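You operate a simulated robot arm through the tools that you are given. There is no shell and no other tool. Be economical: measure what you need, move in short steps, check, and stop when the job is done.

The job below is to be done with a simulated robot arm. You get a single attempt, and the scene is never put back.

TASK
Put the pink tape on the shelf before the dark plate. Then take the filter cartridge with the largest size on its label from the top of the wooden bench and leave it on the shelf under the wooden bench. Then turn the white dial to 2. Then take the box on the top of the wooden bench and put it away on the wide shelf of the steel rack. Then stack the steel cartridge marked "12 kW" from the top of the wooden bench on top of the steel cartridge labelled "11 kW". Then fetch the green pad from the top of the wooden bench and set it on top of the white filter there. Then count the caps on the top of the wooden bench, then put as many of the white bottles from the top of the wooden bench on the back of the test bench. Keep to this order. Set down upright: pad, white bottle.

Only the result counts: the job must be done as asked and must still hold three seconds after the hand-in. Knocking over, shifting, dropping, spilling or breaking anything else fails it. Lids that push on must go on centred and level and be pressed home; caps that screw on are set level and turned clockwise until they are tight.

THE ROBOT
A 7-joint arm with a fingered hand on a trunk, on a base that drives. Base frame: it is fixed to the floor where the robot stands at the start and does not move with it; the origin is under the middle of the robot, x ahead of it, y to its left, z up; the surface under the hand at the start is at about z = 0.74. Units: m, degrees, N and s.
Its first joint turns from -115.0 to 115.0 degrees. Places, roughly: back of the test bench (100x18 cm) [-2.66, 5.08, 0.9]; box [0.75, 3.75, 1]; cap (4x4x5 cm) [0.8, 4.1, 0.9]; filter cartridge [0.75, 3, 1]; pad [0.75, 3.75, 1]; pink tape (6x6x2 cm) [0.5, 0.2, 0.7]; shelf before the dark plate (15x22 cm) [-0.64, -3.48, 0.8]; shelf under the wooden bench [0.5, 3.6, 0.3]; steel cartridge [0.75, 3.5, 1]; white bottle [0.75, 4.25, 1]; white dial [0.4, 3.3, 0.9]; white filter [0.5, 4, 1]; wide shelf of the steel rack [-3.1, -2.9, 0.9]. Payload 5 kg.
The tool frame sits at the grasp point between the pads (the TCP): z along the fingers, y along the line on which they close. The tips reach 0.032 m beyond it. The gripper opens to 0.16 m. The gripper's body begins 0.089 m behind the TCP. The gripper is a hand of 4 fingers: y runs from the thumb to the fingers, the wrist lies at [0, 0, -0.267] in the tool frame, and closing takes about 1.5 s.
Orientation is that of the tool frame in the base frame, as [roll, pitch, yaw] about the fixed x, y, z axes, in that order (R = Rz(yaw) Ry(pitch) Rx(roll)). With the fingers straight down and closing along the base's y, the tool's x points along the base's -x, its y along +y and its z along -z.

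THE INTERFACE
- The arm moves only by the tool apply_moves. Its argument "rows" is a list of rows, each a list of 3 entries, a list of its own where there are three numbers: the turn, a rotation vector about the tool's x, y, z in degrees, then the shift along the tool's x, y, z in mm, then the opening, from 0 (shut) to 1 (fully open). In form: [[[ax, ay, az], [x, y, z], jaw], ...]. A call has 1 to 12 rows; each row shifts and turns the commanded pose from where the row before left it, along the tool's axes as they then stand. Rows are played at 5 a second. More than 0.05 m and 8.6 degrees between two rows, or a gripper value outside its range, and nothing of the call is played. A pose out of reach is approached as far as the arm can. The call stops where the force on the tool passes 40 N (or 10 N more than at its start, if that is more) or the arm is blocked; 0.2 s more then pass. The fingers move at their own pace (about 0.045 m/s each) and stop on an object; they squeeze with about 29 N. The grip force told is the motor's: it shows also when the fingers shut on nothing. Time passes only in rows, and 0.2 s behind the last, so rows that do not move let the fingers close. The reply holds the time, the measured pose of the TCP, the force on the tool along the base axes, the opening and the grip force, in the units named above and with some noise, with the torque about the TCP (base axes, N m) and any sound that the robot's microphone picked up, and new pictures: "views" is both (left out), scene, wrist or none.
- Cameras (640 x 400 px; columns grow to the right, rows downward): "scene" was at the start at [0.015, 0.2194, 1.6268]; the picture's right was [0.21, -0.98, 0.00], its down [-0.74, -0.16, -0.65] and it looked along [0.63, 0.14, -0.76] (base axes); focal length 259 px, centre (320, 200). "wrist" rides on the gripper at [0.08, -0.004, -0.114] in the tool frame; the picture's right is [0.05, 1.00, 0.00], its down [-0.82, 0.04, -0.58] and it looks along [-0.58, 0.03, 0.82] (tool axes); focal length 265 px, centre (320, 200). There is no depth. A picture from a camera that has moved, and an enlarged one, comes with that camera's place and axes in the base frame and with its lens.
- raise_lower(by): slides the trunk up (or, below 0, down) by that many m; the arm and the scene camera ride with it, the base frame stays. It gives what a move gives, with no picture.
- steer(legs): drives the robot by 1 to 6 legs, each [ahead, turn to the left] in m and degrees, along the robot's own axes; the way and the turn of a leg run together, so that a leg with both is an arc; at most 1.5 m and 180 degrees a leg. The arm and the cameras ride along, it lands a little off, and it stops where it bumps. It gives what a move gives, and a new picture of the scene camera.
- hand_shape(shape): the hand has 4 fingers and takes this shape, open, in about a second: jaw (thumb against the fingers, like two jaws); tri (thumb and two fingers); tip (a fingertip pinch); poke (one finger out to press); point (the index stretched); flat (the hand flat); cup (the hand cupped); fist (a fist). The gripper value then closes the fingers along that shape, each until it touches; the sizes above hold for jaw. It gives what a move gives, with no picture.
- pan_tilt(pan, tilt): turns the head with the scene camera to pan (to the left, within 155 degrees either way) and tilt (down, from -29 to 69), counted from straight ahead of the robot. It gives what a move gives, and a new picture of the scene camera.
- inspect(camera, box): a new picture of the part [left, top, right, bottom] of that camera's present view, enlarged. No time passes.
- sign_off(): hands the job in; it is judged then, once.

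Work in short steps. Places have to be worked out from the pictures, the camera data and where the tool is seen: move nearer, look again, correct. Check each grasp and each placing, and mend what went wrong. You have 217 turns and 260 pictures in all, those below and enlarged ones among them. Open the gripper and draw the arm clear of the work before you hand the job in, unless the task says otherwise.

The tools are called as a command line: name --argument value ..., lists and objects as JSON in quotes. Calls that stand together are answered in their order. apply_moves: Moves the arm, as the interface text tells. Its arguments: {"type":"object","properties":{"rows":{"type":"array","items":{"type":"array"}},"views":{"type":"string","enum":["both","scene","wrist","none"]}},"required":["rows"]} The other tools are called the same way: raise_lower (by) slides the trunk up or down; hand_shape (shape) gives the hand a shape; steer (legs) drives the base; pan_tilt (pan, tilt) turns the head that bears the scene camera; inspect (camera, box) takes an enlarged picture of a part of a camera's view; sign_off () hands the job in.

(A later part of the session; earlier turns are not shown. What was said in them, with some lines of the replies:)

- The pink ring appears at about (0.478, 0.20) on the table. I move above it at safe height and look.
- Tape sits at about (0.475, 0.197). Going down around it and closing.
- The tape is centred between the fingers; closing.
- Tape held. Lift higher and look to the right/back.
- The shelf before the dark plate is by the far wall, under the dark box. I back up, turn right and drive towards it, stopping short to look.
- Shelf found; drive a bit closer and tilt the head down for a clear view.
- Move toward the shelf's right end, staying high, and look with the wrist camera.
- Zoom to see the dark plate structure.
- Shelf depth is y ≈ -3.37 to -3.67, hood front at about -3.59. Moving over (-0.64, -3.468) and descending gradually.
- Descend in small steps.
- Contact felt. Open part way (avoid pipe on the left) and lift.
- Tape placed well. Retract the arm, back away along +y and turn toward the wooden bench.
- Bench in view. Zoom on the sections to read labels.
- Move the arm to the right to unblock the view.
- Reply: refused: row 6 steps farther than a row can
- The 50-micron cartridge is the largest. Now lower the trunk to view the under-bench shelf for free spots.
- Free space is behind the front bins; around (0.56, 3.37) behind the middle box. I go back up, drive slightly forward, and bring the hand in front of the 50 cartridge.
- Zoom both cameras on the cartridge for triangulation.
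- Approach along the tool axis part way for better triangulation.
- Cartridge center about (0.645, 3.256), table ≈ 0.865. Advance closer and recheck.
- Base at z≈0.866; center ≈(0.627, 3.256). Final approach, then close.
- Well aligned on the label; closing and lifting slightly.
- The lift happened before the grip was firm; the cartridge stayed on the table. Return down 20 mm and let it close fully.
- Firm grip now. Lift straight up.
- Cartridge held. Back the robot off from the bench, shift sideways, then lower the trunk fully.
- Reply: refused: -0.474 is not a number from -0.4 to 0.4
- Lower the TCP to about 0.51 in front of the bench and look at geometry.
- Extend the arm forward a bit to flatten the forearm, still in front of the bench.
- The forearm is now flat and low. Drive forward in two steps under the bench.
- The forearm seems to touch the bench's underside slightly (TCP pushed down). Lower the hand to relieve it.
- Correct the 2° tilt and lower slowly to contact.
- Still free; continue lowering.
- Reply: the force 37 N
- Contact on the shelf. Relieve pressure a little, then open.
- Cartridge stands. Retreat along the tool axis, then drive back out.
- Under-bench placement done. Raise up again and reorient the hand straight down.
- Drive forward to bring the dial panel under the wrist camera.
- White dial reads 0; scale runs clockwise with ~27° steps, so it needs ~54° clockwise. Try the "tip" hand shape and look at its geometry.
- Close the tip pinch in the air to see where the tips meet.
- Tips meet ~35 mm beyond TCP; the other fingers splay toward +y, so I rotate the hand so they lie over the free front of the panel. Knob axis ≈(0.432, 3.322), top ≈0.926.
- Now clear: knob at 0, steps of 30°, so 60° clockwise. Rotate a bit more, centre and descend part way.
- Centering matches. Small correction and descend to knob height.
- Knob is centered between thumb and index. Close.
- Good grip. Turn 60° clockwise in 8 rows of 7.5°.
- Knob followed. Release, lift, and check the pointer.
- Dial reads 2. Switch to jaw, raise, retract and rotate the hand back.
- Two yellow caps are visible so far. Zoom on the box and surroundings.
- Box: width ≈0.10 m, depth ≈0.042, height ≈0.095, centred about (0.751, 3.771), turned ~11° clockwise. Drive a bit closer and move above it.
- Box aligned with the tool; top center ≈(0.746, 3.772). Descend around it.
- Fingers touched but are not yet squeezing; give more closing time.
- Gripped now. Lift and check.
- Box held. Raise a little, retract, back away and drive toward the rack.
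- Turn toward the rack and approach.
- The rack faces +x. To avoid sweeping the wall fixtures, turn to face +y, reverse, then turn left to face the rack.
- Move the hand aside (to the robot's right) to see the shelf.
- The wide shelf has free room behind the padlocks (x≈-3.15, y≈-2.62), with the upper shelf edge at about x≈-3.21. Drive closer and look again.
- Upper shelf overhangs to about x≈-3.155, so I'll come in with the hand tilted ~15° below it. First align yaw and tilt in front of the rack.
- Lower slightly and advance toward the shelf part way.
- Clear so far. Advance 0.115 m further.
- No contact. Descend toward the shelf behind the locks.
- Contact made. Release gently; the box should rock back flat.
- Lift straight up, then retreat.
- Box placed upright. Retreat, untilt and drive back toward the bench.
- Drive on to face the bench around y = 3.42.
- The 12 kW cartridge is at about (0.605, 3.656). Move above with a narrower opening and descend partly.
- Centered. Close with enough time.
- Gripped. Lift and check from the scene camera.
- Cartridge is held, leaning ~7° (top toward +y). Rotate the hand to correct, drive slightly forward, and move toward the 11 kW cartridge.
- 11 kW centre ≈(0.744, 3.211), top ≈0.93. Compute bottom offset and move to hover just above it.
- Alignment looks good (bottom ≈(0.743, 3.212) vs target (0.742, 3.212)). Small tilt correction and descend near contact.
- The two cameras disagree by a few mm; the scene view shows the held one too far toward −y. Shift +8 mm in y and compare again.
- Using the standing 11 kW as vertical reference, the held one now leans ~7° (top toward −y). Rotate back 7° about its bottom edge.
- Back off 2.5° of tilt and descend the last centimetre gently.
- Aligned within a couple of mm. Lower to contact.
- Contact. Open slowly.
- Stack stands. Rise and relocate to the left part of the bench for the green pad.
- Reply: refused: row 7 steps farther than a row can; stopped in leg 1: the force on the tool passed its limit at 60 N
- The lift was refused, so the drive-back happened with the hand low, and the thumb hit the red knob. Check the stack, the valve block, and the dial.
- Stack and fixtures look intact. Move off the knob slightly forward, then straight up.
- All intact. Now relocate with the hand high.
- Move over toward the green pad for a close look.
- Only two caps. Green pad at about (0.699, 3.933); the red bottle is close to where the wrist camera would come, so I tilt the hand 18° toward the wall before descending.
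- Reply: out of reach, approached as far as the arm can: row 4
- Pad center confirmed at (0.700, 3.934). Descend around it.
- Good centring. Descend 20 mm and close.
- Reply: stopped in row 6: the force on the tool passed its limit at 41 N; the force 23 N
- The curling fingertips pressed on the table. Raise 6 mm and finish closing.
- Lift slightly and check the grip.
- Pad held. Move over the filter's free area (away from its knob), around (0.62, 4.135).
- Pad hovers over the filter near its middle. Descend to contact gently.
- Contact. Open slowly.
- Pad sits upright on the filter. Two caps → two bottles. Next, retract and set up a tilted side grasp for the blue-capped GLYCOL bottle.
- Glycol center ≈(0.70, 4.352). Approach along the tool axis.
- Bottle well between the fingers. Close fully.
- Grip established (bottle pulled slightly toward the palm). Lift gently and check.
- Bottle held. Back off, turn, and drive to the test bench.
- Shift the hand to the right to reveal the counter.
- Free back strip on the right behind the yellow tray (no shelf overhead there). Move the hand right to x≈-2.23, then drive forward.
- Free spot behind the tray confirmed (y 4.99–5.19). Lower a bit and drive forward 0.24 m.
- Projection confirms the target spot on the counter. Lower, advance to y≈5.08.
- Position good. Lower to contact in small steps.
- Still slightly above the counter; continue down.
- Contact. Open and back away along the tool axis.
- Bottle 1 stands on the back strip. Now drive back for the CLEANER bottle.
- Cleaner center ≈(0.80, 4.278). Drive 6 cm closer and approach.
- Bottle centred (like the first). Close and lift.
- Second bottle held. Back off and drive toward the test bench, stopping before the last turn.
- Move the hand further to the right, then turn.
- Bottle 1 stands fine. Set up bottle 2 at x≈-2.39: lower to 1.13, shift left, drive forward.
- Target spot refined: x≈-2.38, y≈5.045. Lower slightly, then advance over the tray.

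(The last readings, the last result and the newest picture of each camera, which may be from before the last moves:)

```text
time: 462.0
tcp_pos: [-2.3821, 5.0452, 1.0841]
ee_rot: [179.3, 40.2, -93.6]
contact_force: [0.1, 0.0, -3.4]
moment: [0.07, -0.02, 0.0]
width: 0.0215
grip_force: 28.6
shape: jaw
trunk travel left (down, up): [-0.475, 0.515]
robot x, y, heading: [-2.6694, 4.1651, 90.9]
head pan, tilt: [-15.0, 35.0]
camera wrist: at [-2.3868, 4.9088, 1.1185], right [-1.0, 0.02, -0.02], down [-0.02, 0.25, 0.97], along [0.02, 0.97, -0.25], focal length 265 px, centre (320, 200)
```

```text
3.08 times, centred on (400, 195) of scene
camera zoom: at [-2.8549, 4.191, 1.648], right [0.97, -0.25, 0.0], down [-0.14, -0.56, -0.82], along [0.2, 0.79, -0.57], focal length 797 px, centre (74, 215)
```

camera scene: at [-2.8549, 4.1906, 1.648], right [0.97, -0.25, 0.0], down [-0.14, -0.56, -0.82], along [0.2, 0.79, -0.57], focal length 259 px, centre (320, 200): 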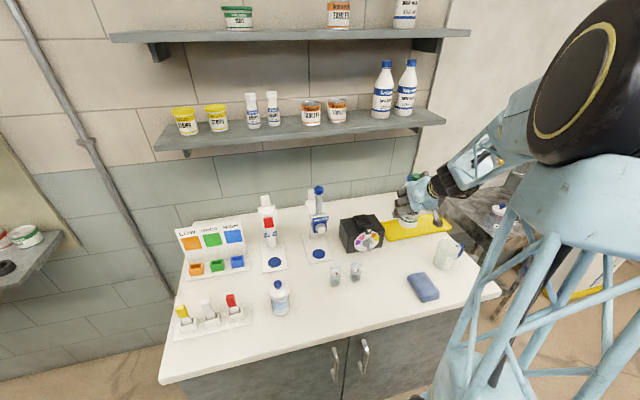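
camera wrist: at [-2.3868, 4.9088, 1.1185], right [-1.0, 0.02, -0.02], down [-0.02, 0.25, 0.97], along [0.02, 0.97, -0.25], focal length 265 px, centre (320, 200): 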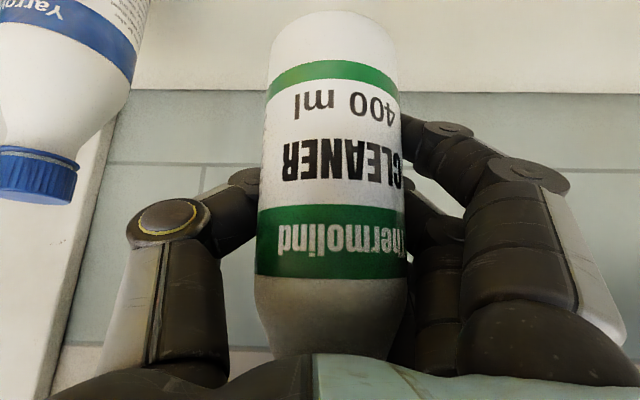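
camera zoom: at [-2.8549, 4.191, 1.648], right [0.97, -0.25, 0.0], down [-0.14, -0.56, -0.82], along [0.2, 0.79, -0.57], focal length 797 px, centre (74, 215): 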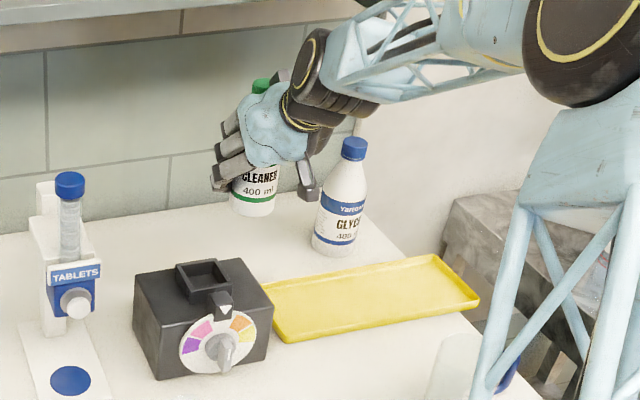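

Clear of the other bottle. Descend.

apply_moves --rows '[[[0, 0, 0], [19.5, 0, 22.8], 0], [[0, 0, 0], [19.5, 0, 22.8], 0], [[0, 0, 0], [19.5, 0, 22.8], 0], [[0, 0, 0], [7, 0, 8], 0]]' --views "none"

inspect --camera "scene" --box '[330, 130, 470, 260]'

apply_moves --rows '[[[0, 0, 0], [2, 0, 2.4], 0], [[0, 0, 0], [2, 0, 2.4], 0], [[0, 0, 0], [1.3, 0, 1.5], 0], [[0, 0, 0], [1.3, 0, 1.5], 0]]' --views "none"

```text
time: 463.0
tcp_pos: [-2.3845, 5.0445, 0.984]
ee_rot: [179.4, 40.3, -93.6]
contact_force: [0.9, 0.0, -3.5]
moment: [0.05, -0.04, -0.05]
width: 0.0216
grip_force: 29.3
shape: jaw
trunk travel left (down, up): [-0.475, 0.515]
robot x, y, heading: [-2.6717, 4.1683, 91.1]
head pan, tilt: [-15.0, 35.0]
```

```text
3.08 times, centred on (400, 195) of scene
camera zoom: at [-2.8547, 4.1906, 1.6481], right [0.97, -0.25, 0.0], down [-0.14, -0.56, -0.82], along [0.2, 0.79, -0.57], focal length 797 px, centre (74, 215)
```

zoom: 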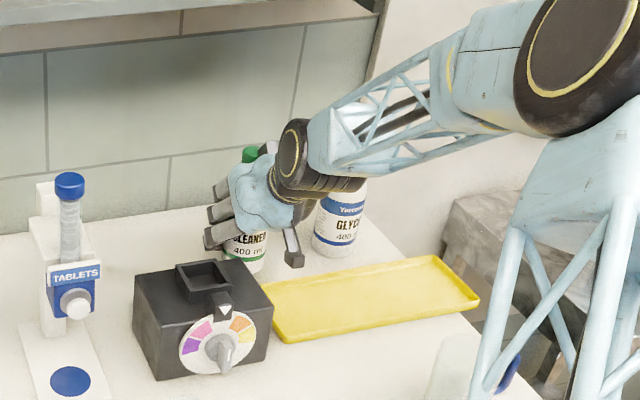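

```text
time: 464.0
tcp_pos: [-2.3833, 5.0437, 0.9742]
ee_rot: [179.3, 40.3, -93.8]
contact_force: [0.1, -0.8, -2.6]
moment: [0.06, -0.04, -0.01]
width: 0.0213
grip_force: 28.7
shape: jaw
trunk travel left (down, up): [-0.475, 0.515]
robot x, y, heading: [-2.6728, 4.1689, 90.9]
head pan, tilt: [-15.0, 35.0]
```

apply_moves --rows '[[[0, 0, 0], [1.3, 0, 1.5], 0], [[0, 0, 0], [1.3, 0, 1.5], 0], [[0, 0, 0], [1, 0, 1.2], 0]]' --views "none"

apply_moves --rows '[[[0, 0, 0], [1, 0, 1.2], 0], [[0, 0, 0], [1, 0, 1.2], 0]]' --views "none"

```text
time: 464.8
tcp_pos: [-2.3833, 5.043, 0.9692]
ee_rot: [179.3, 40.3, -93.7]
contact_force: [-0.3, -0.2, -3.1]
moment: [0.08, -0.01, -0.02]
width: 0.0213
grip_force: 29.5
shape: jaw
trunk travel left (down, up): [-0.475, 0.515]
robot x, y, heading: [-2.6732, 4.1686, 90.8]
head pan, tilt: [-15.0, 35.0]
```

```text
time: 465.4
tcp_pos: [-2.3831, 5.0429, 0.9673]
ee_rot: [179.3, 40.5, -93.5]
contact_force: [-0.5, 0.2, 4.5]
moment: [0.05, 0.03, 0.01]
width: 0.0216
grip_force: 28.6
shape: jaw
trunk travel left (down, up): [-0.475, 0.515]
robot x, y, heading: [-2.6757, 4.1649, 90.8]
head pan, tilt: [-15.0, 35.0]
```

Contact. Open moderately and check clearance.

apply_moves --rows '[[[0, 0, 0], [0, 0, 0], 0.18], [[0, 0, 0], [0, 0, 0], 0.25], [[0, 0, 0], [0, 0, 0], 0.32], [[0, 0, 0], [0, 0, 0], 0.38], [[0, 0, 0], [0, 0, 0], 0.4], [[0, 0, 0], [0, 0, 0], 0.4]]' --views "wrist"

```text
time: 466.8
tcp_pos: [-2.3838, 5.045, 0.9661]
ee_rot: [179.3, 40.3, -93.7]
contact_force: [-0.7, 0.0, -0.2]
moment: [0.06, 0.0, -0.02]
width: 0.0631
grip_force: 0.0
shape: jaw
trunk travel left (down, up): [-0.475, 0.515]
robot x, y, heading: [-2.6721, 4.1706, 90.7]
head pan, tilt: [-15.0, 35.0]
camera wrist: at [-2.3883, 4.9074, 1.0006], right [-1.0, 0.02, -0.02], down [-0.02, 0.25, 0.97], along [0.02, 0.97, -0.25], focal length 265 px, centre (320, 200)
```

wrist: 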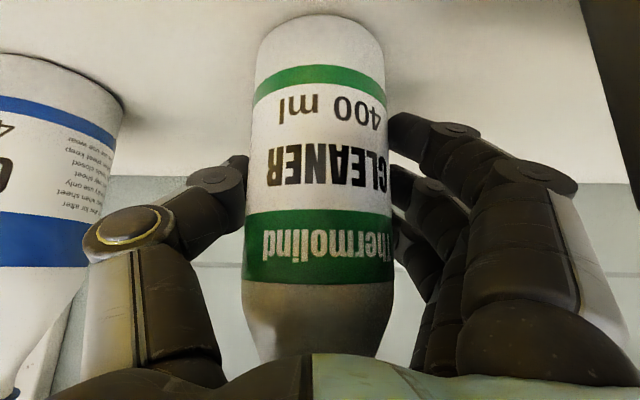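

Open slightly more, then retreat along the tool axis.

apply_moves --rows '[[[0, 0, 0], [0, 0, 0], 0.5], [[0, 0, 0], [0, 0, 0], 0.5], [[0, 0, 0], [3, 0, -10], 0.5], [[0, 0, 0], [5, 0, -20], 0.5], [[0, 0, 0], [0, 0, -35], 0.5], [[0, 0, 0], [0, 0, -45], 0.5], [[0, 0, 0], [0, 0, -45], 0.5]]' --views "wrist"

inspect --camera "scene" --box '[330, 130, 470, 260]'

```text
time: 468.4
tcp_pos: [-2.3895, 4.9375, 1.0798]
ee_rot: [179.3, 40.3, -93.6]
contact_force: [-0.6, 0.3, 0.3]
moment: [-0.01, -0.03, 0.0]
width: 0.0792
grip_force: 0.0
shape: jaw
trunk travel left (down, up): [-0.475, 0.515]
robot x, y, heading: [-2.6762, 4.1691, 90.8]
head pan, tilt: [-15.0, 35.0]
camera wrist: at [-2.3938, 4.8014, 1.1135], right [-1.0, 0.02, -0.02], down [-0.02, 0.25, 0.97], along [0.02, 0.97, -0.25], focal length 265 px, centre (320, 200)
```

wrist: 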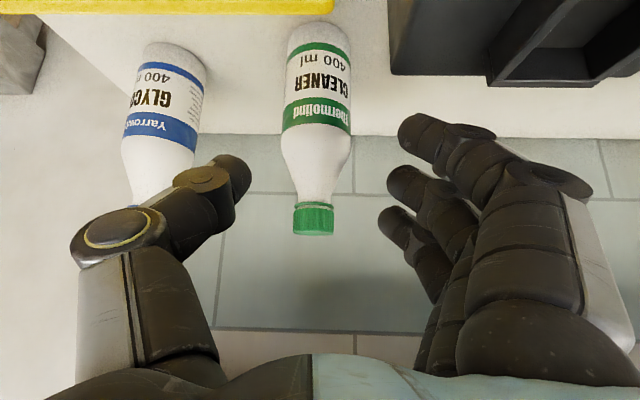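

```text
3.08 times, centred on (400, 195) of scene
camera zoom: at [-2.8552, 4.1895, 1.6481], right [0.97, -0.25, 0.0], down [-0.14, -0.56, -0.82], along [0.2, 0.79, -0.57], focal length 797 px, centre (74, 215)
```

zoom: 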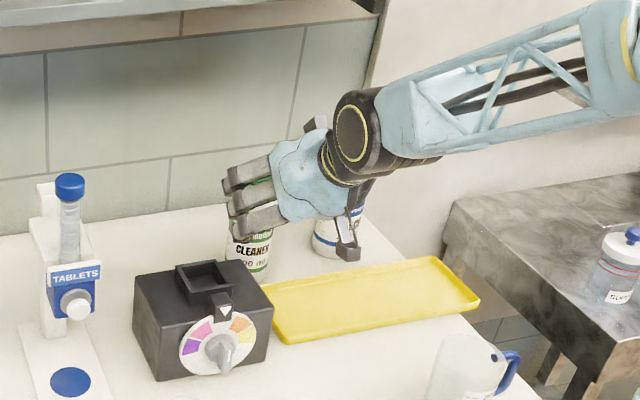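

Both bottles stand upright on the back strip. Draw the arm clear and back off for a final look.

apply_moves --rows '[[[0, 0, 0], [0, 0, -45], 0.5], [[0, 0, 0], [0, 0, -45], 0.5], [[0, 0, 0], [0, 0, -30], 0.6]]' --views "none"

steer --legs '[[-0.4, 0]]'

inspect --camera "scene" --box '[280, 100, 460, 240]'

```text
time: 469.2
tcp_pos: [-2.3933, 4.8582, 1.1696]
ee_rot: [179.2, 40.2, -93.6]
contact_force: [-0.1, -0.2, -0.6]
moment: [-0.01, -0.01, -0.04]
width: 0.0955
grip_force: 0.0
shape: jaw
trunk travel left (down, up): [-0.475, 0.515]
robot x, y, heading: [-2.6736, 4.1684, 90.8]
head pan, tilt: [-15.0, 35.0]
```

```text
time: 471.6
tcp_pos: [-2.3884, 4.4659, 1.1712]
ee_rot: [179.4, 40.3, -93.6]
contact_force: [0.2, 0.0, 0.4]
moment: [-0.03, 0.01, -0.02]
width: 0.0954
grip_force: 0.1
shape: jaw
trunk travel left (down, up): [-0.475, 0.515]
robot x, y, heading: [-2.6691, 3.7734, 90.7]
head pan, tilt: [-15.0, 35.0]
camera scene: at [-2.8496, 3.7963, 1.6481], right [0.97, -0.25, 0.0], down [-0.14, -0.56, -0.82], along [0.2, 0.79, -0.57], focal length 259 px, centre (320, 200)
```

scene: 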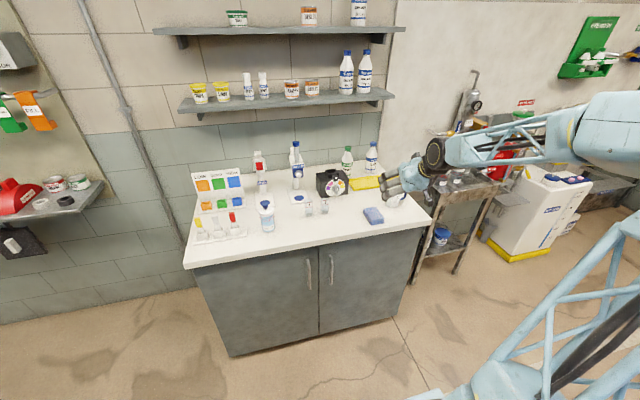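

```text
2.86 times, centred on (370, 170) of scene
camera zoom: at [-2.8496, 3.7963, 1.6481], right [0.97, -0.25, 0.0], down [-0.14, -0.56, -0.82], along [0.2, 0.79, -0.57], focal length 740 px, centre (177, 286)
```

zoom: 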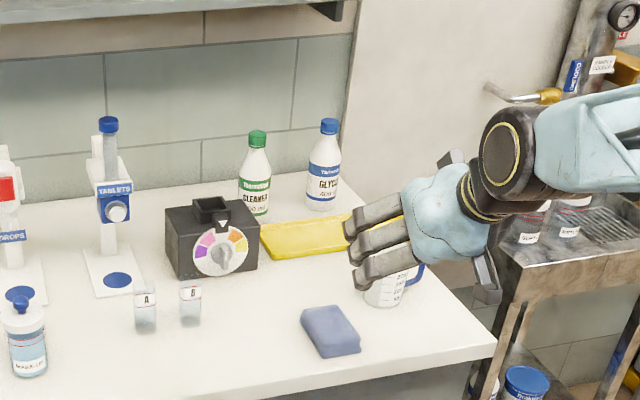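

Both bottles stand upright on the back of the test bench, and the arm is clear with the gripper open. Handing in.

sign_off

```text
The job is handed in.
```

I finished every step in the order given and handed the job in; I don't have the judging result.

- **Pink tape:** it lies on the shelf before the dark plate.
- **Filter cartridge:** I picked the 50-micron one and stood it on the shelf under the wooden bench, behind the bins.
- **White dial:** it reads 2.
- **Box:** it stands upright on the wide shelf of the steel rack, behind the padlocks.
- **Steel cartridges:** the 12 kW one is stacked on the 11 kW one, about 4 mm off centre, and it was stable.
- **Green pad:** it sits upright on the white filter.
- **White bottles:** I counted two caps, so two bottles (GLYCOL and CLEANER) stand upright on the back of the test bench.

**Bumps along the way:**
- After stacking the cartridges, the hand was too low when I drove back, and it bumped the red knob on the valve block. The valve block, dial and stack looked undisturbed afterwards.
- The forearm also seemed to press lightly against the underside of the wooden bench while I placed the cartridge.
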